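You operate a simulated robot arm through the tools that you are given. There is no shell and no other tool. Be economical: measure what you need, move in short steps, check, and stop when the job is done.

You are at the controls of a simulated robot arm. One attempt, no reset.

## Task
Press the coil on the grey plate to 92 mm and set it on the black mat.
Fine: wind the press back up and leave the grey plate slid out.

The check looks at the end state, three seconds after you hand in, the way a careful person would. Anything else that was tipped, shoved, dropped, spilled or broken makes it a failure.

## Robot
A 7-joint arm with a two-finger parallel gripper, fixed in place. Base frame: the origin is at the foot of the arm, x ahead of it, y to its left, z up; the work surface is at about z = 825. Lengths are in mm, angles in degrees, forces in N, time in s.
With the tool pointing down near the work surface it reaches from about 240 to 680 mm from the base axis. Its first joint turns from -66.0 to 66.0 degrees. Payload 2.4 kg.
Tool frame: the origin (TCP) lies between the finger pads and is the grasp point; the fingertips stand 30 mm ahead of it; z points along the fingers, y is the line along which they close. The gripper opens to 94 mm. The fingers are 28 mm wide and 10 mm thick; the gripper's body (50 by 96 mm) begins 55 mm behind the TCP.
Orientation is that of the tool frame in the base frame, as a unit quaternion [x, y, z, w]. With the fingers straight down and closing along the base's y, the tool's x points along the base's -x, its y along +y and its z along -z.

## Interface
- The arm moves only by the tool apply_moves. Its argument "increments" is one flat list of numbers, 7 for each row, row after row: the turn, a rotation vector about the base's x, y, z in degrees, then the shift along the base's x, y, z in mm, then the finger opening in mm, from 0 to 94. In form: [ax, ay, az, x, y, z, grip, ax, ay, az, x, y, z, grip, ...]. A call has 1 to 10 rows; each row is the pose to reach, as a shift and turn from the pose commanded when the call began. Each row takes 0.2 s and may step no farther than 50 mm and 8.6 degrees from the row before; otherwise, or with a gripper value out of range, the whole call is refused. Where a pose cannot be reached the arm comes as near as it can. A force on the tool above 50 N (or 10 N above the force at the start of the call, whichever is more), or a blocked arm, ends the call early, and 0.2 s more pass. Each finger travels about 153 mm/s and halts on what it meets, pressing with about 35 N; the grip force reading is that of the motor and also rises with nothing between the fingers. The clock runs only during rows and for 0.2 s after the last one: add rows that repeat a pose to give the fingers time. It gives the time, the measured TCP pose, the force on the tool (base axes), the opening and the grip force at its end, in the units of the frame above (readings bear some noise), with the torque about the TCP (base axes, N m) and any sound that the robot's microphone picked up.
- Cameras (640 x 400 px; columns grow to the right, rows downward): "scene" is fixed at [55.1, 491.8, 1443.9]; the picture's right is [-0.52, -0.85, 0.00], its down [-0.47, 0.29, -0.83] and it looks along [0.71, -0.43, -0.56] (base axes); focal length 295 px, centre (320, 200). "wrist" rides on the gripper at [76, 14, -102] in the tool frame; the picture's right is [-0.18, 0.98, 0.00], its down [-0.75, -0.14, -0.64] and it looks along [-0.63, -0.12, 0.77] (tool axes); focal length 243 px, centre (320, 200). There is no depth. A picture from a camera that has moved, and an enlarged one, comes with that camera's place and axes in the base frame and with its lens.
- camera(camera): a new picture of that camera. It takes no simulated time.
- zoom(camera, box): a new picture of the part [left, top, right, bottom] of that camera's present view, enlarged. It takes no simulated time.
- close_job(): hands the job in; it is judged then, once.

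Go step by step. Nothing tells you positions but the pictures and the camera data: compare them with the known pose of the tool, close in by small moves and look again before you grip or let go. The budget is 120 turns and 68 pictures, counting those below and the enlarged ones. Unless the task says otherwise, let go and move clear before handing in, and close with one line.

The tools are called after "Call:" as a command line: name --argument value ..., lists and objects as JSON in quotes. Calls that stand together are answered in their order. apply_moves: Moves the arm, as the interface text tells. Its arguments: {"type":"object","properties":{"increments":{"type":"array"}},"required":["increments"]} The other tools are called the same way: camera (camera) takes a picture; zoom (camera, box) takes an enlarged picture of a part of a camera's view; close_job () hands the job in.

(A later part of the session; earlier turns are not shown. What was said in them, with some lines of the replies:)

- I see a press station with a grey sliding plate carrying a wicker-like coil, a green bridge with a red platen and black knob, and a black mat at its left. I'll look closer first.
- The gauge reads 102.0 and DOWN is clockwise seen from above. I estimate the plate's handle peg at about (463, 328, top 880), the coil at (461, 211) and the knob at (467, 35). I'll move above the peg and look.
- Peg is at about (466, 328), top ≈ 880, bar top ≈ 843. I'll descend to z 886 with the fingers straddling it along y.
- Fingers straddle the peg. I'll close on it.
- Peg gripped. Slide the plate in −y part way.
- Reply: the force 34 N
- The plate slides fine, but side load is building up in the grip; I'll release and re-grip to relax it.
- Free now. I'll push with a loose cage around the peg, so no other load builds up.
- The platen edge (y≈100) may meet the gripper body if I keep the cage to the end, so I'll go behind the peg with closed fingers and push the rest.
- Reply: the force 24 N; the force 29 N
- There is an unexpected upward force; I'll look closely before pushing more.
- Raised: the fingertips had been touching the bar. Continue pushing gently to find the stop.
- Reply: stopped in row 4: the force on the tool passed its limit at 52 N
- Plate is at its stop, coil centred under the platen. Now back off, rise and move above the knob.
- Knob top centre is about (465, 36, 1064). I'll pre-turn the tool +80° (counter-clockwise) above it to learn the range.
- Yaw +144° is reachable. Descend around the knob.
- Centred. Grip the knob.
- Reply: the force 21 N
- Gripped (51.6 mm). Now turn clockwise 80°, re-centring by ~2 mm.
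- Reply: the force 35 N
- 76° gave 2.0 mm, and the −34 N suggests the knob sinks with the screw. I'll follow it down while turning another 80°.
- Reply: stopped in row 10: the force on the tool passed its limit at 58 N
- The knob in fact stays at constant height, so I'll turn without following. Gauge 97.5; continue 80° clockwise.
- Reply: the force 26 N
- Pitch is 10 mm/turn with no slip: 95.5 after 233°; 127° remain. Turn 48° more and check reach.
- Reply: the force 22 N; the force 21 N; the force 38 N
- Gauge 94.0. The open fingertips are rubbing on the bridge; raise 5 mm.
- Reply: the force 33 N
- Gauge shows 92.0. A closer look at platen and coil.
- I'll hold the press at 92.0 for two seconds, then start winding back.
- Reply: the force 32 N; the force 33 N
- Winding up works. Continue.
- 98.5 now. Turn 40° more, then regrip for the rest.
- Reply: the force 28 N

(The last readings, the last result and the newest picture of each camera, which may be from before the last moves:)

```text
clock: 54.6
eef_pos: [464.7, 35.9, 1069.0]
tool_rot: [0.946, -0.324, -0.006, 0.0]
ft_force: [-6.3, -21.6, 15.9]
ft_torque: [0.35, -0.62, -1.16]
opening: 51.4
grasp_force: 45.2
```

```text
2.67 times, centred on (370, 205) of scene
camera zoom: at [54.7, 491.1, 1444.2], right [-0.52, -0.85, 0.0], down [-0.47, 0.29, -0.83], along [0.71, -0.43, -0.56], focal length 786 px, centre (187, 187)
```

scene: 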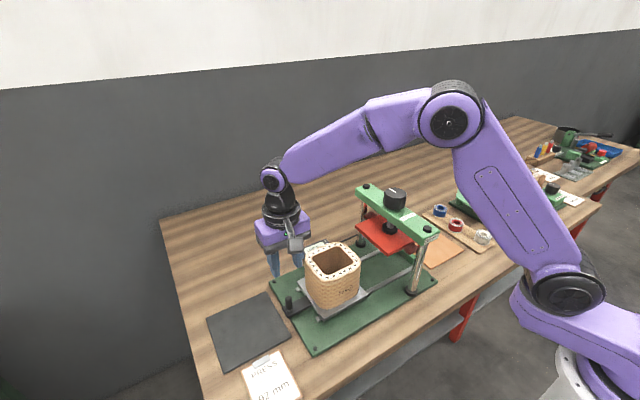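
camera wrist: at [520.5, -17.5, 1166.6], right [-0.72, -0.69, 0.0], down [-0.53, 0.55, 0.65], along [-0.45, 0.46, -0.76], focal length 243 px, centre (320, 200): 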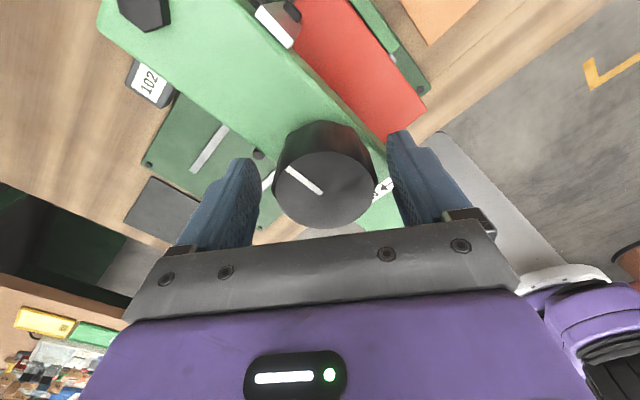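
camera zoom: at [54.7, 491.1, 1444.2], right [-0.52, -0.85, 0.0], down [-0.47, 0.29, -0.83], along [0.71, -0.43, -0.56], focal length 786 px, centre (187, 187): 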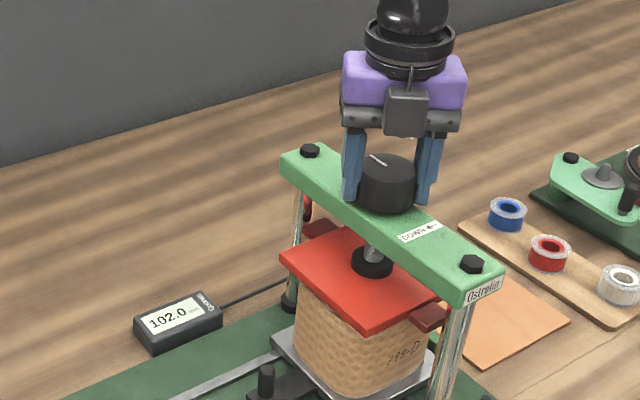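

Gauge is back at 102.0 at the upper stop. Release, rise and unwind the wrist to yaw 0.

Call:
apply_moves --increments '[0, 0, 0, 0, 0, 0, 62, 0, 0, 0, 0, 0, 0, 80, 0, 0, 0, 0, 0, 25, 80, 0, 0, 0, 0, 0, 60, 80, 0, 0, -8, 0, 20, 80, 80, 0, 0, -16, 0, 40, 80, 80, 0, 0, -24, 0, 60, 80, 80, 0, 0, -32, 0, 80, 80, 80, 0, 0, -40, 0, 100, 80, 80, 0, 0, -48, 0, 120, 80, 80]'

Call:
apply_moves --increments '[0, 0, -8, 0, 0, 0, 80, 0, 0, -16, 0, 0, 0, 80, 0, 0, -24, 0, 0, 0, 80, 0, 0, -32, 0, 0, 0, 80, 0, 0, -40, 0, 0, 0, 80, 0, 0, -48, 0, 0, 0, 80, 0, 0, -56, 0, 0, 0, 80, 0, 0, -64, 0, 0, 0, 80, 0, 0, -72, 0, 0, 0, 70, 0, 0, -80, 0, 0, 0, 60]'

Call:
apply_moves --increments '[0, 0, -8, 0, 0, 0, 60, 0, 0, -14, 0, 0, 0, 60, 0, 0, -14, 0, 0, 0, 60]'

```text
clock: 56.8
eef_pos: [464.3, 157.3, 1150.0]
tool_rot: [0.732, -0.681, -0.006, -0.001]
ft_force: [-0.1, 0.3, 0.2]
ft_torque: [0.0, 0.01, -0.02]
opening: 80.3
grasp_force: 0.0
```

```text
clock: 59.0
eef_pos: [464.3, 157.0, 1149.0]
tool_rot: [-0.123, 0.992, 0.003, 0.005]
ft_force: [0.3, 0.5, -0.4]
ft_torque: [-0.03, 0.01, -0.01]
opening: 59.8
grasp_force: 0.1
```

```text
clock: 59.8
eef_pos: [464.9, 155.9, 1150.3]
tool_rot: [-0.001, 1.0, 0.002, 0.005]
ft_force: [-0.4, -0.1, 0.2]
ft_torque: [-0.03, 0.02, -0.02]
opening: 59.9
grasp_force: 0.1
```

Descend with the inner finger between the peg and the coil, to pull the plate out.

Call:
apply_moves --increments '[0, 0, 0, 2, 14, -45, 60, 0, 0, 0, 2, 14, -90, 60, 0, 0, 0, 2, 14, -135, 60, 0, 0, 0, 2, 14, -180, 60, 0, 0, 0, 2, 14, -215, 60, 0, 0, 0, 2, 14, -240, 60, 0, 0, 0, 2, 14, -255, 60, 0, 0, 0, 2, 14, -255, 60]'

Call:
camera --camera "wrist"

```text
clock: 61.6
eef_pos: [465.9, 170.8, 895.6]
tool_rot: [-0.003, 1.0, 0.003, 0.006]
ft_force: [0.7, 0.6, -0.7]
ft_torque: [0.0, 0.0, -0.03]
opening: 60.2
grasp_force: 0.2
```

```text
31 pictures are left
camera wrist: at [390.6, 183.8, 997.0], right [0.18, 0.98, 0.01], down [0.75, -0.14, 0.65], along [0.64, -0.11, -0.76], focal length 243 px, centre (320, 200)
```

wrist: 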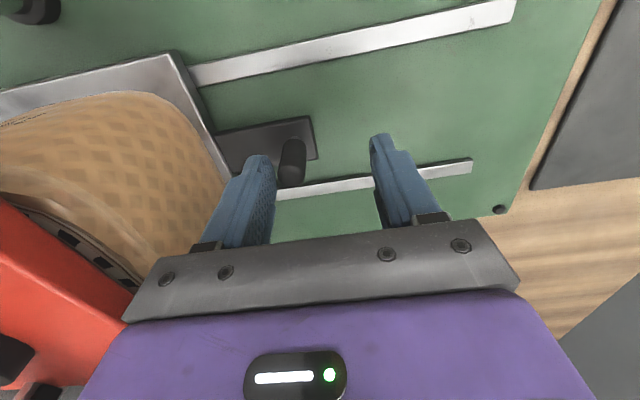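

Call:
apply_moves --increments '[0, 0, 0, 0, 5, 0, 60, 0, 0, 0, 0, 12, 0, 60, 0, 0, 0, 0, 21, 0, 60, 0, 0, 0, 0, 31, 0, 60, 0, 0, 0, 0, 41, 0, 60, 0, 0, 0, 0, 51, 0, 60, 0, 0, 0, 0, 61, 0, 60, 0, 0, 0, 0, 71, 0, 60, 0, 0, 0, 0, 80, 0, 60, 0, 0, 0, 0, 86, 0, 60]'

Call:
apply_moves --increments '[0, 0, 0, 0, 6, 0, 60, 0, 0, 0, 0, 15, 0, 60, 0, 0, 0, 0, 25, 0, 60, 0, 0, 0, 0, 35, 0, 60, 0, 0, 0, 0, 45, 0, 60, 0, 0, 0, 0, 55, 0, 60, 0, 0, 0, 0, 65, 0, 60, 0, 0, 0, 0, 74, 0, 60, 0, 0, 0, 0, 81, 0, 60, 0, 0, 0, 0, 86, 0, 60]'

Call:
zoom --camera "scene" --box '[240, 220, 400, 320]'

```text
clock: 63.8
eef_pos: [467.2, 257.5, 896.7]
tool_rot: [-0.003, 1.0, 0.001, 0.005]
ft_force: [0.1, -0.3, 0.1]
ft_torque: [-0.05, 0.0, -0.04]
opening: 60.1
grasp_force: 0.2
```

```text
clock: 66.0
eef_pos: [466.7, 342.7, 893.5]
tool_rot: [-0.002, 1.0, 0.003, 0.006]
ft_force: [0.9, -1.4, 1.2]
ft_torque: [-0.02, 0.0, 0.02]
opening: 60.2
grasp_force: 0.2
```

```text
4.00 times, centred on (320, 270) of scene
camera zoom: at [55.1, 491.8, 1443.9], right [-0.52, -0.85, 0.0], down [-0.47, 0.29, -0.83], along [0.71, -0.43, -0.56], focal length 1178 px, centre (320, -80)
```

zoom: 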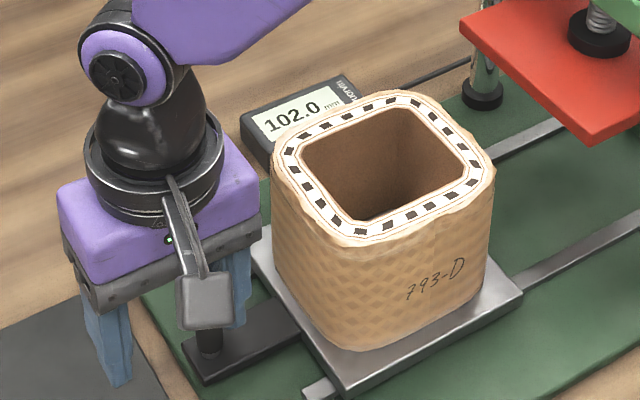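

Call:
apply_moves --increments '[0, 0, 0, 0, 4, 0, 60, 0, 0, 0, 0, 7, 0, 60, 0, 0, 0, 0, 8.5, 0, 60, 0, 0, 0, 0, 8.5, 0, 60]'

Call:
zoom --camera "scene" --box '[240, 220, 400, 320]'

```text
clock: 67.0
eef_pos: [466.9, 350.8, 894.1]
tool_rot: [-0.003, 1.0, 0.002, 0.005]
ft_force: [0.4, -0.8, -0.4]
ft_torque: [-0.03, -0.01, 0.0]
opening: 60.4
grasp_force: 0.3
```

```text
4.00 times, centred on (320, 270) of scene
camera zoom: at [55.1, 491.8, 1444.0], right [-0.52, -0.85, 0.0], down [-0.47, 0.29, -0.83], along [0.71, -0.43, -0.56], focal length 1178 px, centre (320, -80)
```

zoom: 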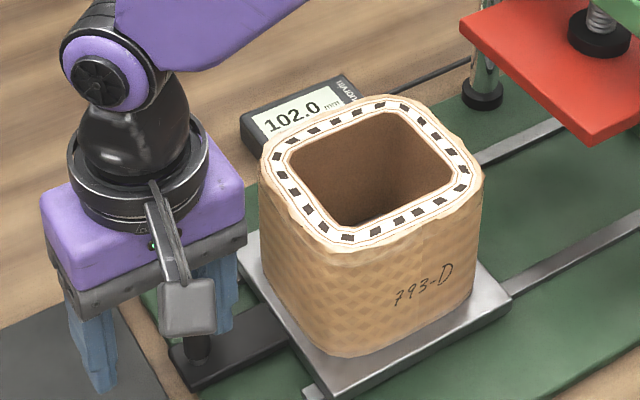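

The coil's top dropped ~5 mm versus the first picture, so it was pressed; I want to verify actual height by touch in case it springs back. Rise and look at coil and mat.

Call:
apply_moves --increments '[0, 0, 0, 0, -3, 10, 60, 0, 0, 0, 0, -3, 50, 60, 0, 0, 0, 0, -3, 95, 40, 0, 0, 0, 0, -3, 140, 20, 0, 0, 0, 0, -10, 180, 0, 0, 0, 0, 0, -50, 190, 0, 0, 0, 0, 0, -90, 190, 0]'

Call:
camera --camera "wrist"

Call:
zoom --camera "scene" --box '[190, 220, 390, 350]'

```text
clock: 68.6
eef_pos: [465.8, 260.1, 1084.2]
tool_rot: [-0.003, 1.0, 0.001, 0.005]
ft_force: [0.5, 0.1, 0.9]
ft_torque: [0.01, 0.01, 0.03]
opening: 0.1
grasp_force: 32.4
```

```text
28 pictures are left
camera wrist: at [390.2, 273.5, 1185.8], right [0.18, 0.98, 0.01], down [0.75, -0.14, 0.65], along [0.64, -0.11, -0.76], focal length 243 px, centre (320, 200)
```

wrist: 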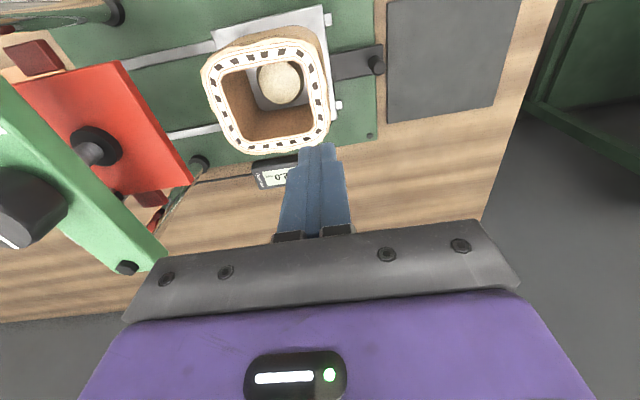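

```text
3.08 times, centred on (290, 285) of scene
camera zoom: at [55.1, 491.9, 1443.9], right [-0.52, -0.85, 0.0], down [-0.47, 0.29, -0.83], along [0.71, -0.43, -0.56], focal length 907 px, centre (412, -62)
```

zoom: 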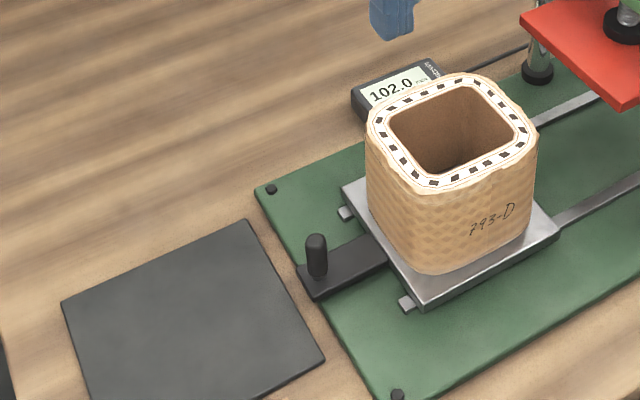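

Call:
zoom --camera "wrist" --box '[190, 0, 350, 160]'

```text
2.50 times, centred on (270, 80) of wrist
camera zoom: at [390.2, 273.5, 1185.8], right [0.18, 0.98, 0.01], down [0.75, -0.14, 0.65], along [0.64, -0.11, -0.76], focal length 606 px, centre (445, 500)
```

zoom: 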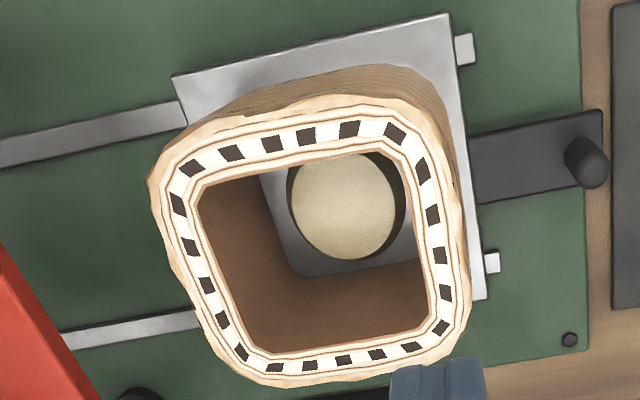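

The coil rim wall centres are at y≈161 and 261, x≈418 and 511 (outer about 116×108, so wall grip needed). The mat is about x 410–555, y 352–501, centre (482, 427). I'll touch the rim on the +y wall with closed fingers to measure its height.

Call:
apply_moves --increments '[0, 0, 0, 0, 0, -40, 0, 0, 0, 0, 0, 0, -80, 0, 0, 0, 0, 0, 0, -100, 0, 0, 0, 0, 0, 0, -106, 0, 0, 0, 0, 0, 0, -106, 0]'

Call:
zoom --camera "wrist" --box '[200, 80, 440, 240]'

```text
clock: 69.8
eef_pos: [466.9, 262.7, 979.3]
tool_rot: [-0.002, 1.0, 0.003, 0.005]
ft_force: [0.0, 0.2, 0.7]
ft_torque: [0.0, 0.02, -0.01]
opening: 0.0
grasp_force: 33.3
```

```text
2.50 times, centred on (320, 160) of wrist
camera zoom: at [391.0, 275.5, 1080.3], right [0.18, 0.98, 0.01], down [0.75, -0.14, 0.65], along [0.64, -0.11, -0.76], focal length 606 px, centre (320, 300)
```

zoom: 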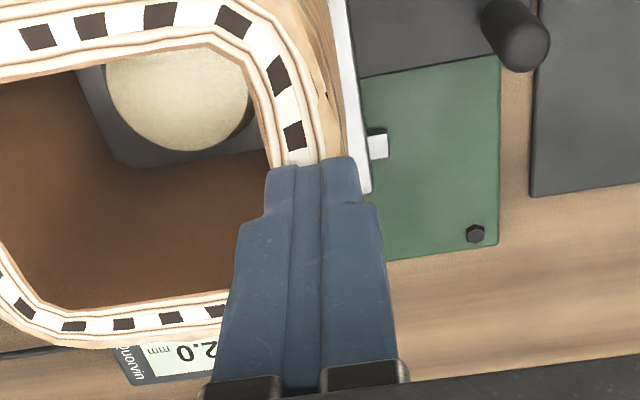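

Call:
apply_moves --increments '[0, 0, 0, 0, -3, 0, 0, 0, 0, 0, 0, -3, -2, 0, 0, 0, 0, 0, -3, -4, 0, 0, 0, 0, 0, -3, -4, 0]'

Call:
apply_moves --increments '[0, 0, 0, 0, 0, -1, 0, 0, 0, 0, 0, 0, -2, 0, 0, 0, 0, 0, 0, -2, 0]'

Call:
apply_moves --increments '[0, 0, 0, 0, 0, -1, 0, 0, 0, 0, 0, 0, -2, 0, 0, 0, 0, 0, 0, -2, 0]'

```text
clock: 70.8
eef_pos: [466.9, 258.7, 975.0]
tool_rot: [-0.003, 1.0, 0.002, 0.005]
ft_force: [-0.7, -0.7, -0.5]
ft_torque: [0.0, -0.03, -0.02]
opening: 0.0
grasp_force: 32.6
```

```text
clock: 71.6
eef_pos: [467.5, 257.9, 972.7]
tool_rot: [-0.003, 1.0, 0.002, 0.005]
ft_force: [0.0, 0.1, 0.0]
ft_torque: [-0.01, -0.03, -0.02]
opening: 0.0
grasp_force: 32.9
```

```text
clock: 72.4
eef_pos: [467.0, 257.6, 970.3]
tool_rot: [-0.003, 1.0, 0.001, 0.005]
ft_force: [0.4, -0.7, -0.1]
ft_torque: [-0.02, -0.01, 0.01]
opening: 0.0
grasp_force: 33.3
```

Call:
apply_moves --increments '[0, 0, 0, 0, 0, -1, 0, 0, 0, 0, 0, 0, -2, 0, 0, 0, 0, 0, 0, -2, 0]'

Call:
apply_moves --increments '[0, 0, 0, 0, 0, -1, 0, 0, 0, 0, 0, 0, -1.5, 0, 0, 0, 0, 0, 0, -1.5, 0]'

Call:
apply_moves --increments '[0, 0, 0, 0, 0, -1, 0, 0, 0, 0, 0, 0, -1.5, 0, 0, 0, 0, 0, 0, -1.5, 0]'

```text
clock: 73.2
eef_pos: [467.4, 259.1, 970.2]
tool_rot: [-0.002, 1.0, 0.003, 0.006]
ft_force: [-5.6, -1.2, 18.8]
ft_torque: [-0.07, 0.44, -0.03]
opening: 0.1
grasp_force: 32.7
```

```text
clock: 74.0
eef_pos: [466.6, 258.1, 968.9]
tool_rot: [-0.002, 1.0, 0.003, 0.008]
ft_force: [-8.1, -5.5, 47.1]
ft_torque: [-0.18, 0.85, 0.08]
opening: 0.1
grasp_force: 32.7
```

```text
clock: 74.4
eef_pos: [466.9, 259.1, 970.2]
tool_rot: [-0.002, 1.0, 0.004, 0.008]
ft_force: [-4.8, -3.1, 12.3]
ft_torque: [-0.14, 0.32, -0.02]
opening: 0.0
grasp_force: 33.5
stopped in row 2: the force on the tool passed its limit at 60 N (the readings are from after the stop); the commanded pose is now the measured one
```

Rim contact at tip z ≈ 940. Now rise and move over the −y wall with fingers open 50.

Call:
apply_moves --increments '[0, 0, 0, 0, 0, 20, 0, 0, 0, 0, 0, 0, 60, 20, 0, 0, 0, -1, -40, 65, 50, 0, 0, 0, -2, -80, 65, 50, 0, 0, 0, -2, -97, 55, 50, 0, 0, 0, -2, -97, 35, 50, 0, 0, 0, -2, -97, 35, 50]'

Call:
camera --camera "wrist"

Call:
zoom --camera "scene" --box '[270, 160, 450, 300]'

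```text
clock: 76.0
eef_pos: [464.0, 160.8, 1003.8]
tool_rot: [-0.003, 1.0, 0.003, 0.007]
ft_force: [0.1, 0.0, 0.3]
ft_torque: [0.01, 0.0, -0.01]
opening: 50.1
grasp_force: 0.1
```

```text
24 pictures are left
camera wrist: at [387.3, 175.1, 1105.1], right [0.18, 0.98, 0.01], down [0.74, -0.14, 0.65], along [0.64, -0.11, -0.76], focal length 243 px, centre (320, 200)
```

wrist: 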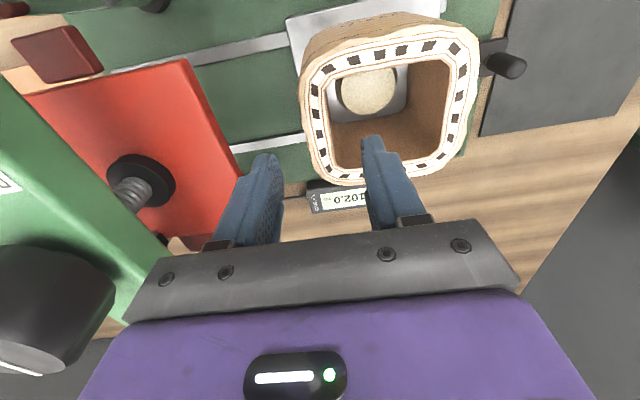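

```text
2.86 times, centred on (360, 230) of scene
camera zoom: at [55.1, 491.8, 1443.9], right [-0.52, -0.85, 0.0], down [-0.47, 0.29, -0.83], along [0.71, -0.43, -0.56], focal length 842 px, centre (206, 114)
```

zoom: 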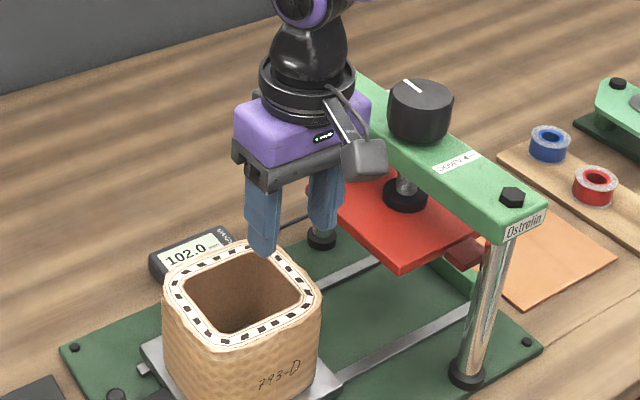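

Fingers straddle the −y wall. Descend to about 45 mm overlap.

Call:
apply_moves --increments '[0, 0, 0, 0, 1, -25, 50, 0, 0, 0, 0, 1, -45, 50, 0, 0, 0, 0, 1, -62, 50, 0, 0, 0, 0, 1, -77, 50, 0, 0, 0, 0, 1, -77, 50]'

Call:
camera --camera "wrist"

```text
clock: 77.2
eef_pos: [465.1, 163.5, 925.8]
tool_rot: [-0.002, 1.0, 0.003, 0.008]
ft_force: [0.2, 0.2, -0.4]
ft_torque: [0.01, 0.02, -0.01]
opening: 50.1
grasp_force: 0.0
```

```text
22 pictures are left
camera wrist: at [387.4, 176.1, 1026.6], right [0.18, 0.98, 0.01], down [0.74, -0.14, 0.65], along [0.64, -0.11, -0.76], focal length 243 px, centre (320, 200)
```

wrist: 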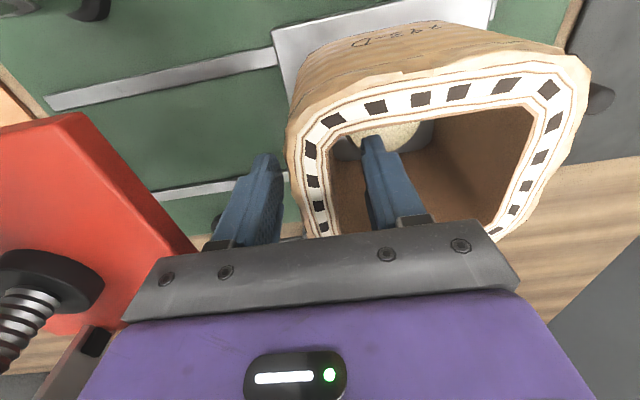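

Call:
apply_moves --increments '[0, 0, 0, 0, 0, 0, 35, 0, 0, 0, 0, 0, 0, 22, 0, 0, 0, 0, 0, 0, 8, 0, 0, 0, 0, 0, 0, 8, 0, 0, 0, 0, 0, 0, 8]'

```text
clock: 78.4
eef_pos: [464.6, 163.3, 925.1]
tool_rot: [-0.002, 1.0, 0.003, 0.007]
ft_force: [0.5, -2.7, 0.6]
ft_torque: [-0.18, -0.12, -0.03]
opening: 24.1
grasp_force: 35.1
```

Wall gripped (24 mm). Lift 25 mm slowly and check.

Call:
apply_moves --increments '[0, 0, 0, 0, 0, 3, 8, 0, 0, 0, 0, 0, 8, 8, 0, 0, 0, 0, 0, 16, 8, 0, 0, 0, 0, 0, 25, 8, 0, 0, 0, 0, 0, 25, 8]'

Call:
zoom --camera "scene" --box '[190, 180, 430, 350]'

```text
clock: 79.6
eef_pos: [465.5, 163.3, 951.9]
tool_rot: [-0.003, 1.0, 0.004, 0.008]
ft_force: [0.0, -0.2, 1.1]
ft_torque: [-0.27, 0.03, -0.01]
opening: 19.9
grasp_force: 35.3
```

```text
2.35 times, centred on (310, 265) of scene
camera zoom: at [55.2, 491.9, 1443.9], right [-0.52, -0.85, 0.0], down [-0.47, 0.29, -0.83], along [0.71, -0.43, -0.56], focal length 693 px, centre (344, 47)
```

zoom: 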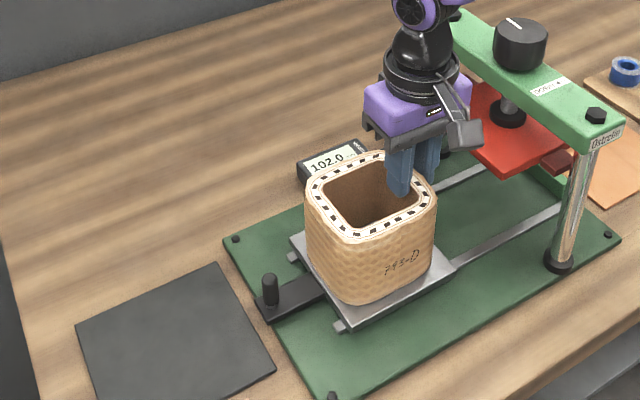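

Call:
zoom --camera "scene" --box '[240, 220, 400, 320]'

```text
4.00 times, centred on (320, 270) of scene
camera zoom: at [55.2, 491.9, 1443.9], right [-0.52, -0.85, 0.0], down [-0.47, 0.29, -0.83], along [0.71, -0.43, -0.56], focal length 1178 px, centre (320, -80)
```

zoom: 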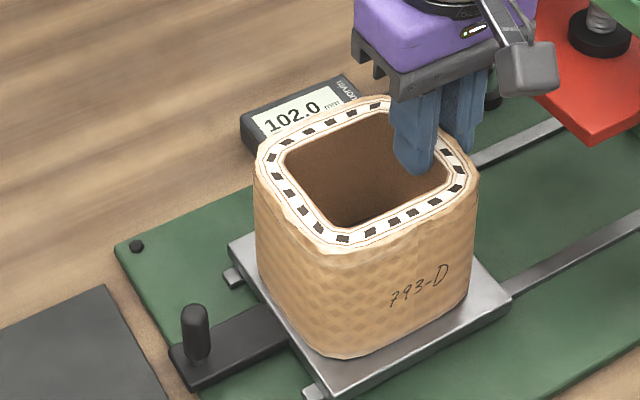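

The fingers slid up the tapered wall instead of lifting. Test the pull from here with a tiny lift.

Call:
apply_moves --increments '[0, 0, 0, 0, 0, 2, 0, 0, 0, 0, 0, 0, 4, 0]'

Call:
zoom --camera "scene" --box '[240, 220, 400, 320]'

```text
clock: 80.2
eef_pos: [465.0, 163.1, 956.0]
tool_rot: [-0.003, 1.0, 0.003, 0.008]
ft_force: [0.1, 0.2, -6.7]
ft_torque: [-0.25, 0.04, -0.01]
opening: 19.5
grasp_force: 35.4
```

```text
4.00 times, centred on (320, 270) of scene
camera zoom: at [55.2, 491.9, 1443.9], right [-0.52, -0.85, 0.0], down [-0.47, 0.29, -0.83], along [0.71, -0.43, -0.56], focal length 1178 px, centre (320, -80)
```

zoom: 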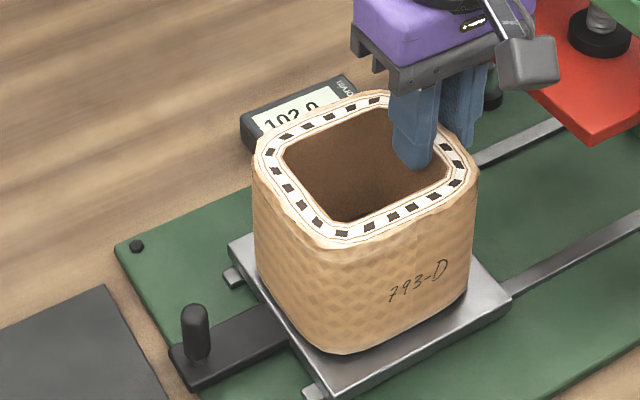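

Now the coil did rise with the tool (≈7 N load). I'll lift very slowly a few more mm to see whether it holds.

Call:
apply_moves --increments '[0, 0, 0, 0, 0, 1, 0, 0, 0, 0, 0, 0, 2, 0, 0, 0, 0, 0, 0, 3, 0, 0, 0, 0, 0, 0, 4, 0, 0, 0, 0, 0, 0, 5, 0, 0, 0, 0, 0, 0, 6, 0]'

Call:
zoom --camera "scene" --box '[240, 220, 400, 320]'

```text
clock: 81.6
eef_pos: [465.4, 163.8, 963.0]
tool_rot: [-0.003, 1.0, 0.003, 0.007]
ft_force: [0.7, -0.2, -6.1]
ft_torque: [-0.28, 0.03, 0.01]
opening: 19.8
grasp_force: 34.9
```

```text
4.00 times, centred on (320, 270) of scene
camera zoom: at [55.2, 491.9, 1443.9], right [-0.52, -0.85, 0.0], down [-0.47, 0.29, -0.83], along [0.71, -0.43, -0.56], focal length 1178 px, centre (320, -80)
```

zoom: 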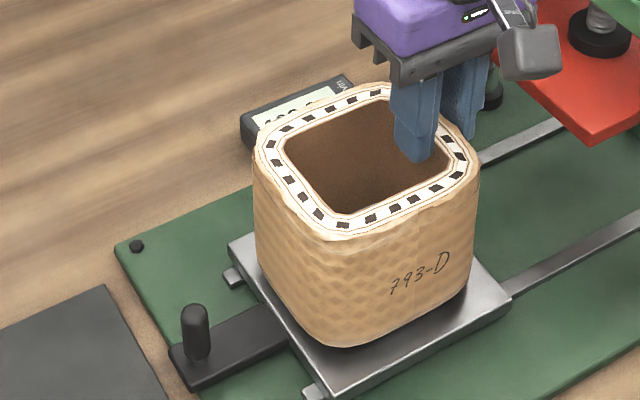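

It holds steadily when moved slowly (opening constant, 6.5 N). Continue lifting gently.

Call:
apply_moves --increments '[0, 0, 0, 0, 0, 2, 0, 0, 0, 0, 0, 0, 5, 0, 0, 0, 0, 0, 0, 10, 0, 0, 0, 0, 0, 0, 15, 0, 0, 0, 0, 0, 0, 20, 0, 0, 0, 0, 0, 0, 25, 0, 0, 0, 0, 0, 0, 30, 0, 0, 0, 0, 0, 0, 35, 0, 0, 0, 0, 0, 0, 40, 0, 0, 0, 0, 0, 0, 43, 0]'

Call:
zoom --camera "scene" --box '[220, 180, 400, 320]'

```text
clock: 83.8
eef_pos: [467.0, 163.3, 1005.6]
tool_rot: [-0.003, 1.0, 0.003, 0.008]
ft_force: [0.0, -0.5, -5.7]
ft_torque: [-0.28, 0.05, 0.01]
opening: 19.6
grasp_force: 36.0
```

```text
2.86 times, centred on (310, 250) of scene
camera zoom: at [55.2, 491.9, 1443.9], right [-0.52, -0.85, 0.0], down [-0.47, 0.29, -0.83], along [0.71, -0.43, -0.56], focal length 842 px, centre (349, 57)
```

zoom: 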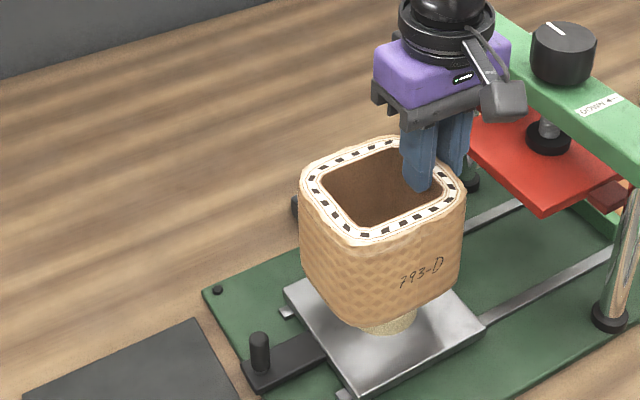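

Held level, bottom ≈ 900, above the peg. Carry it toward the mat, slowly.

Call:
apply_moves --increments '[0, 0, 0, 0, 3, 1, 0, 0, 0, 0, 1, 8, 2, 0, 0, 0, 0, 2, 16, 3, 0, 0, 0, 0, 3, 26, 4, 0, 0, 0, 0, 4, 36, 5, 0, 0, 0, 0, 5, 46, 5, 0, 0, 0, 0, 6, 56, 5, 0, 0, 0, 0, 7, 66, 5, 0, 0, 0, 0, 8, 74, 5, 0, 0, 0, 0, 8, 80, 5, 0]'

Call:
apply_moves --increments '[0, 0, 0, 0, 3, 0, 0, 0, 0, 0, 1, 8, 0, 0, 0, 0, 0, 2, 16, 0, 0, 0, 0, 0, 3, 26, 0, 0, 0, 0, 0, 4, 36, 0, 0, 0, 0, 0, 5, 46, 0, 0, 0, 0, 0, 6, 56, 0, 0, 0, 0, 0, 7, 64, 0, 0, 0, 0, 0, 8, 71, 0, 0, 0, 0, 0, 8, 75, 0, 0]'

Call:
apply_moves --increments '[0, 0, 0, 0, 3, 0, 0, 0, 0, 0, 0, 9, 0, 0, 0, 0, 0, 0, 18, 0, 0, 0, 0, 0, 0, 28, 0, 0, 0, 0, 0, 0, 38, 0, 0, 0, 0, 0, 0, 47, 0, 0, 0, 0, 0, 0, 54, 0, 0, 0, 0, 0, 0, 58, 0, 0, 0, 0, 0, 0, 59, 0, 0]'

Call:
camera --camera "scene"

Call:
camera --camera "wrist"

```text
clock: 86.0
eef_pos: [474.5, 242.6, 1010.4]
tool_rot: [-0.003, 1.0, 0.004, 0.008]
ft_force: [0.0, -0.3, -5.6]
ft_torque: [-0.26, -0.03, 0.01]
opening: 19.8
grasp_force: 34.9
```

```text
clock: 88.2
eef_pos: [480.8, 319.2, 1010.3]
tool_rot: [-0.002, 1.0, 0.003, 0.007]
ft_force: [-0.6, 0.6, -5.9]
ft_torque: [-0.3, -0.01, -0.02]
opening: 19.6
grasp_force: 34.4
```

```text
clock: 90.2
eef_pos: [480.2, 375.2, 1009.6]
tool_rot: [-0.002, 1.0, 0.003, 0.008]
ft_force: [0.4, 0.1, -5.4]
ft_torque: [-0.27, -0.06, -0.01]
opening: 19.9
grasp_force: 35.3
```

```text
16 pictures are left
```

scene: 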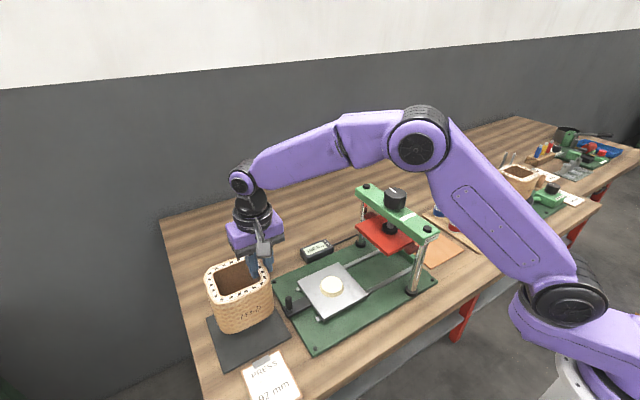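

```text
15 pictures are left
camera wrist: at [404.5, 389.8, 1111.0], right [0.18, 0.98, 0.01], down [0.74, -0.14, 0.65], along [0.64, -0.11, -0.76], focal length 243 px, centre (320, 200)
```

wrist: 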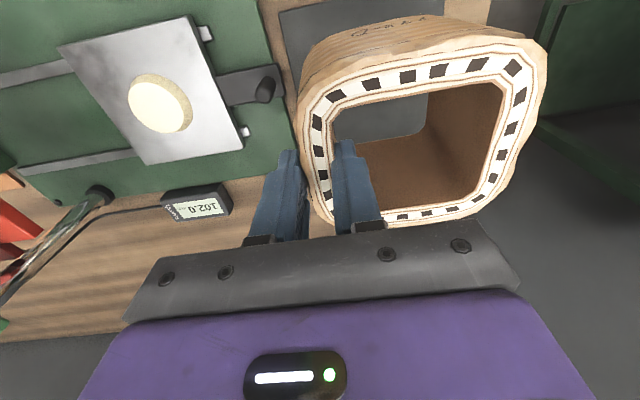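

Coil centre ≈ (480, 425), over the mat. Descend slowly to just above contact.

Call:
apply_moves --increments '[0, 0, 0, 0, 0, -2, 0, 0, 0, 0, 0, 0, -8, 0, 0, 0, 0, 0, 0, -15, 0, 0, 0, 0, 0, 0, -23, 0, 0, 0, 0, 0, 0, -31, 0, 0, 0, 0, 0, 0, -39, 0, 0, 0, 0, 0, 0, -47, 0, 0, 0, 0, 0, 0, -54, 0, 0, 0, 0, 0, 0, -60, 0, 0, 0, 0, 0, 0, -64, 0]'

Call:
zoom --camera "scene" --box '[180, 230, 340, 380]'

```text
clock: 92.4
eef_pos: [481.1, 377.5, 946.8]
tool_rot: [-0.002, 1.0, 0.002, 0.007]
ft_force: [0.3, -0.1, -5.2]
ft_torque: [-0.26, -0.03, 0.02]
opening: 19.7
grasp_force: 35.2
```

```text
2.67 times, centred on (260, 305) of scene
camera zoom: at [55.2, 491.9, 1443.9], right [-0.52, -0.85, 0.0], down [-0.47, 0.29, -0.83], along [0.71, -0.43, -0.56], focal length 786 px, centre (480, -80)
```

zoom: 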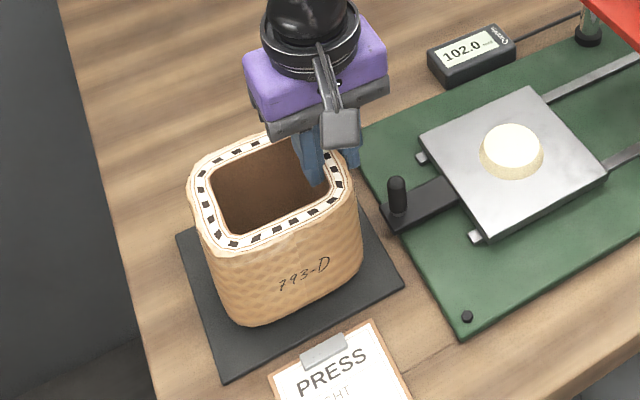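

The coil is almost down. The instruction card has faint text, so I'll read it.

Call:
zoom --camera "scene" --box '[235, 340, 310, 400]'

Call:
apply_moves --increments '[0, 0, 0, 0, 0, -2, 0, 0, 0, 0, 0, 0, -4, 0, 0, 0, 0, 0, 0, -6, 0, 0, 0, 0, 0, 0, -8, 0, 0, 0, 0, 0, 0, -8, 0]'

```text
6.67 times, centred on (272, 370) of scene
camera zoom: at [55.2, 491.9, 1443.9], right [-0.52, -0.85, 0.0], down [-0.47, 0.29, -0.83], along [0.71, -0.43, -0.56], focal length 1964 px, centre (637, -933)
```

zoom: 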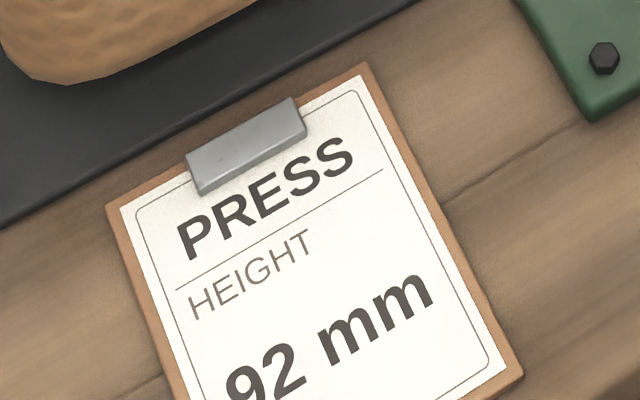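

```text
clock: 93.6
eef_pos: [481.6, 377.1, 938.4]
tool_rot: [-0.003, 1.0, 0.003, 0.008]
ft_force: [0.1, 0.6, -5.8]
ft_torque: [-0.29, -0.01, 0.01]
opening: 19.7
grasp_force: 34.6
```

Call:
apply_moves --increments '[0, 0, 0, 0, 0, -1, 0, 0, 0, 0, 0, 0, -2, 0, 0, 0, 0, 0, 0, -3, 0, 0, 0, 0, 0, 0, -4, 0, 0, 0, 0, 0, 0, -4, 0]'

Call:
apply_moves --increments '[0, 0, 0, 0, 0, -1, 0, 0, 0, 0, 0, 0, -2, 0, 0, 0, 0, 0, 0, -3, 0, 0, 0, 0, 0, 0, -3, 0]'

```text
clock: 94.8
eef_pos: [480.7, 377.8, 933.8]
tool_rot: [-0.004, 1.0, 0.003, 0.007]
ft_force: [-0.4, -0.8, -5.3]
ft_torque: [-0.3, -0.03, -0.01]
opening: 19.6
grasp_force: 34.8
```

```text
clock: 95.8
eef_pos: [481.4, 377.0, 930.9]
tool_rot: [-0.002, 1.0, 0.003, 0.007]
ft_force: [0.7, 0.1, -5.8]
ft_torque: [-0.28, 0.01, 0.02]
opening: 19.7
grasp_force: 35.2
```

Call:
apply_moves --increments '[0, 0, 0, 0, 0, -1, 0, 0, 0, 0, 0, 0, -2, 0, 0, 0, 0, 0, 0, -3, 0, 0, 0, 0, 0, 0, -3, 0]'

Call:
apply_moves --increments '[0, 0, 0, 0, 0, -1, 0, 0, 0, 0, 0, 0, -2, 0, 0, 0, 0, 0, 0, -2, 0]'

Call:
zoom --camera "scene" --box '[180, 230, 340, 380]'

```text
clock: 96.8
eef_pos: [482.0, 378.7, 928.0]
tool_rot: [-0.002, 1.0, 0.003, 0.008]
ft_force: [-2.3, -2.4, -2.1]
ft_torque: [-0.41, 0.0, -0.09]
opening: 19.7
grasp_force: 34.6
```

```text
clock: 97.6
eef_pos: [481.0, 378.4, 928.4]
tool_rot: [-0.002, 1.0, 0.005, 0.009]
ft_force: [-13.5, -8.7, 30.3]
ft_torque: [-0.58, 0.43, -0.06]
opening: 19.9
grasp_force: 35.0
```

```text
2.67 times, centred on (260, 305) of scene
camera zoom: at [54.3, 491.2, 1444.2], right [-0.52, -0.85, 0.0], down [-0.47, 0.29, -0.83], along [0.71, -0.43, -0.55], focal length 786 px, centre (480, -80)
```

zoom: 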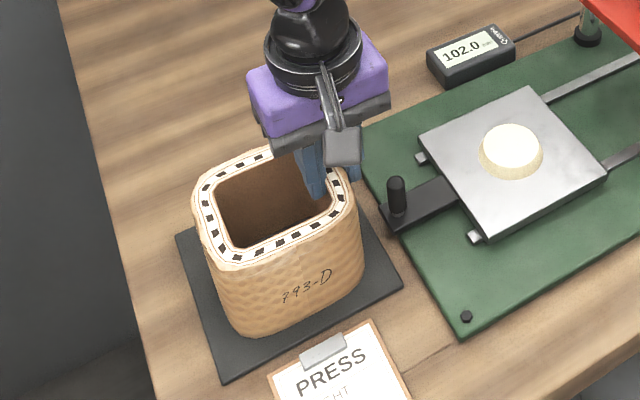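

Seated on the mat. Relieve the load, open and rise.

Call:
apply_moves --increments '[0, 0, 0, 0, 0, 1, 0, 0, 0, 0, 0, 0, 1.5, 20, 0, 0, 0, 0, 0, 1.5, 28, 0, 0, 0, 0, 0, 1.5, 40, 0, 0, 0, 0, 0, 1.5, 48, 0, 0, 0, 0, 0, 20, 48, 0, 0, 0, 0, 0, 50, 48, 0, 0, 0, 0, 0, 80, 30, 0, 0, 0, 0, 0, 95, 0, 0, 0, 0, 0, 0, 95, 0]'

```text
clock: 99.8
eef_pos: [481.2, 378.0, 1023.0]
tool_rot: [-0.002, 1.0, 0.003, 0.008]
ft_force: [0.2, 0.1, 0.0]
ft_torque: [-0.04, 0.01, 0.0]
opening: 0.0
grasp_force: 33.1
```

Now measure: go to the same xy where I touched the rim and touch the empty plate with closed fingers.

Call:
apply_moves --increments '[0, 0, 0, -4, -40, 0, 0, 0, 0, 0, -10, -80, 0, 0, 0, 0, 0, -14, -119, 0, 0, 0, 0, 0, -14, -119, -40, 0, 0, 0, 0, -14, -119, -80, 0, 0, 0, 0, -14, -119, -115, 0, 0, 0, 0, -14, -119, -134, 0, 0, 0, 0, -14, -119, -134, 0]'

Call:
apply_moves --increments '[0, 0, 0, 0, 0, -2, 0, 0, 0, 0, 0, 0, -4, 0, 0, 0, 0, 0, 0, -4, 0]'

Call:
apply_moves --increments '[0, 0, 0, 0, 0, -1, 0, 0, 0, 0, 0, 0, -2, 0, 0, 0, 0, 0, 0, -2, 0]'

Call:
apply_moves --increments '[0, 0, 0, 0, 0, -1, 0, 0, 0, 0, 0, 0, -2, 0, 0, 0, 0, 0, 0, -2, 0]'

```text
clock: 101.6
eef_pos: [468.1, 259.1, 888.3]
tool_rot: [-0.002, 1.0, 0.004, 0.007]
ft_force: [0.0, 0.5, 0.0]
ft_torque: [-0.01, 0.0, -0.01]
opening: 0.0
grasp_force: 33.0
```

```text
clock: 102.4
eef_pos: [467.4, 258.5, 884.2]
tool_rot: [-0.003, 1.0, 0.003, 0.008]
ft_force: [-0.2, 0.2, 0.0]
ft_torque: [0.01, -0.02, -0.01]
opening: 0.0
grasp_force: 33.2
```

```text
clock: 103.2
eef_pos: [468.3, 256.8, 881.2]
tool_rot: [-0.003, 1.0, 0.004, 0.008]
ft_force: [1.1, -0.5, 0.3]
ft_torque: [0.03, -0.02, -0.02]
opening: 0.0
grasp_force: 33.1
```

```text
clock: 104.0
eef_pos: [468.4, 257.9, 878.5]
tool_rot: [-0.003, 1.0, 0.003, 0.008]
ft_force: [0.0, -0.3, 0.1]
ft_torque: [0.02, -0.02, 0.01]
opening: 0.0
grasp_force: 33.3
```

Call:
apply_moves --increments '[0, 0, 0, 0, 0, -1, 0, 0, 0, 0, 0, 0, -1, 0]'

Call:
apply_moves --increments '[0, 0, 0, 0, 0, -1, 0, 0, 0, 0, 0, 0, -1, 0]'

Call:
apply_moves --increments '[0, 0, 0, 0, 0, -1, 0, 0, 0, 0, 0, 0, -1, 0]'

```text
clock: 104.6
eef_pos: [467.9, 259.2, 879.2]
tool_rot: [-0.004, 1.0, 0.004, 0.008]
ft_force: [-0.4, 0.3, -0.5]
ft_torque: [-0.04, 0.01, -0.04]
opening: 0.0
grasp_force: 33.1
```

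```text
clock: 105.2
eef_pos: [468.5, 258.2, 878.3]
tool_rot: [-0.004, 1.0, 0.004, 0.008]
ft_force: [-0.4, -1.8, 7.7]
ft_torque: [-0.08, 0.13, 0.08]
opening: 0.0
grasp_force: 32.7
```

```text
clock: 105.8
eef_pos: [468.1, 259.6, 877.6]
tool_rot: [-0.003, 1.0, 0.004, 0.009]
ft_force: [-5.2, -3.0, 34.3]
ft_torque: [-0.19, 0.62, -0.01]
opening: 0.0
grasp_force: 32.6
```

Plate contact is at 878.0 and rim at about 970.0, so the coil is 92 mm high with no spring-back. Rise clear and take the final looks.

Call:
apply_moves --increments '[0, 0, 0, 0, 0, 10, 0, 0, 0, 0, 0, 0, 50, 0, 0, 0, 0, 0, 0, 100, 0, 0, 0, 0, 0, 0, 150, 0, 0, 0, 0, -20, 0, 190, 0, 0, 0, 0, -50, -20, 225, 0, 0, 0, 0, -80, -40, 260, 0]'

Call:
camera --camera "scene"

Call:
zoom --camera "scene" --box '[180, 170, 460, 390]'

```text
refused: row 6 steps farther than a row can; nothing moved
```

```text
11 pictures are left
```

scene: 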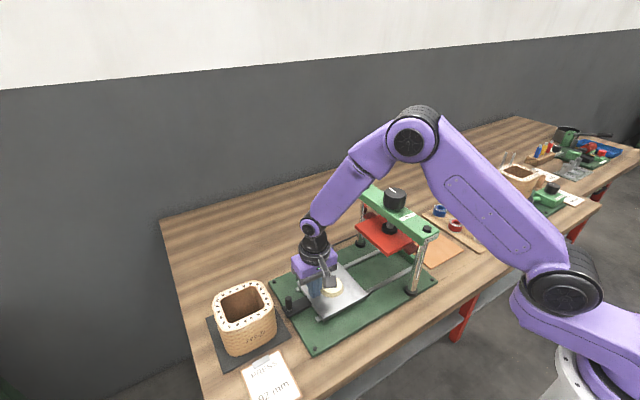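

```text
1.82 times, centred on (320, 280) of scene
camera zoom: at [54.4, 491.5, 1444.1], right [-0.52, -0.85, 0.0], down [-0.47, 0.29, -0.83], along [0.71, -0.43, -0.55], focal length 536 px, centre (320, 54)
```

zoom: 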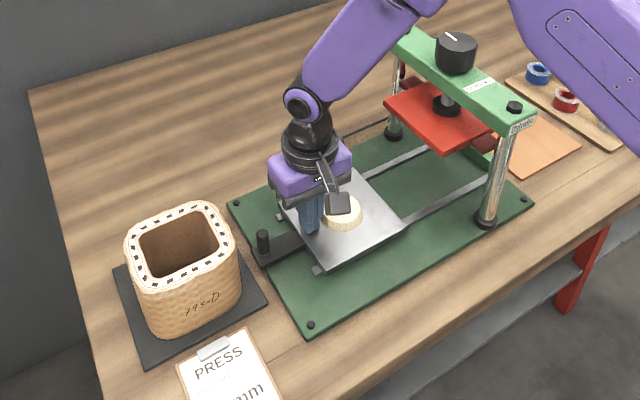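

That call was refused for a step slightly too long; everything in view is in place. Retry with smaller steps.

Call:
apply_moves --increments '[0, 0, 0, 0, 0, 10, 0, 0, 0, 0, 0, 0, 45, 0, 0, 0, 0, 0, 0, 90, 0, 0, 0, 0, 0, 0, 135, 0, 0, 0, 0, 0, 0, 180, 0, 0, 0, 0, -15, 0, 215, 0, 0, 0, 0, -35, 0, 250, 0]'

Call:
zoom --camera "scene" --box '[180, 170, 460, 390]'

Call:
zoom --camera "scene" --box '[190, 260, 310, 380]'

```text
clock: 107.4
eef_pos: [433.7, 258.2, 1127.7]
tool_rot: [-0.003, 1.0, 0.003, 0.008]
ft_force: [-0.2, -0.6, 0.0]
ft_torque: [0.0, -0.01, -0.01]
opening: 0.2
grasp_force: 32.5
```

```text
1.82 times, centred on (320, 280) of scene
camera zoom: at [55.1, 491.8, 1443.9], right [-0.52, -0.85, 0.0], down [-0.47, 0.29, -0.83], along [0.71, -0.43, -0.56], focal length 536 px, centre (320, 54)
```

zoom: 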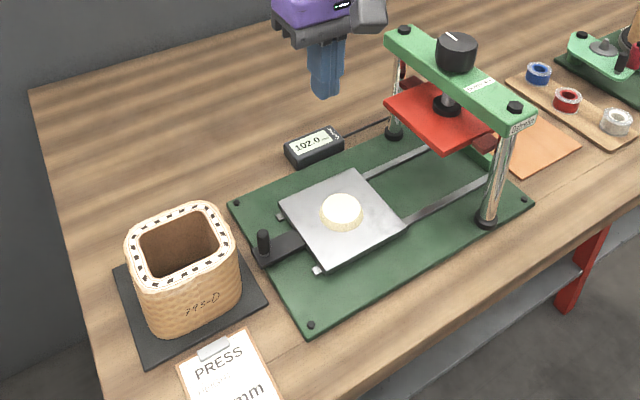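

```text
3.33 times, centred on (250, 320) of scene
camera zoom: at [55.1, 491.8, 1443.9], right [-0.52, -0.85, 0.0], down [-0.47, 0.29, -0.83], along [0.71, -0.43, -0.56], focal length 982 px, centre (553, -200)
```

zoom: 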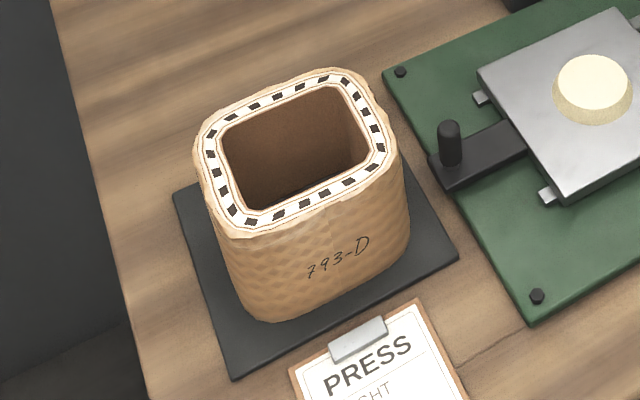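

The coil is upright and fully on the mat, the press is wound back to 102.0, the grey plate is slid out, and the arm is clear. I'm handing in.

Call:
close_job

```text
The job is handed in.
```

The coil is pressed to 92 mm (92.0 on the press gauge, about 92 mm by touch afterwards) and stands on the black mat; the press is wound back up and the grey plate is left slid out.
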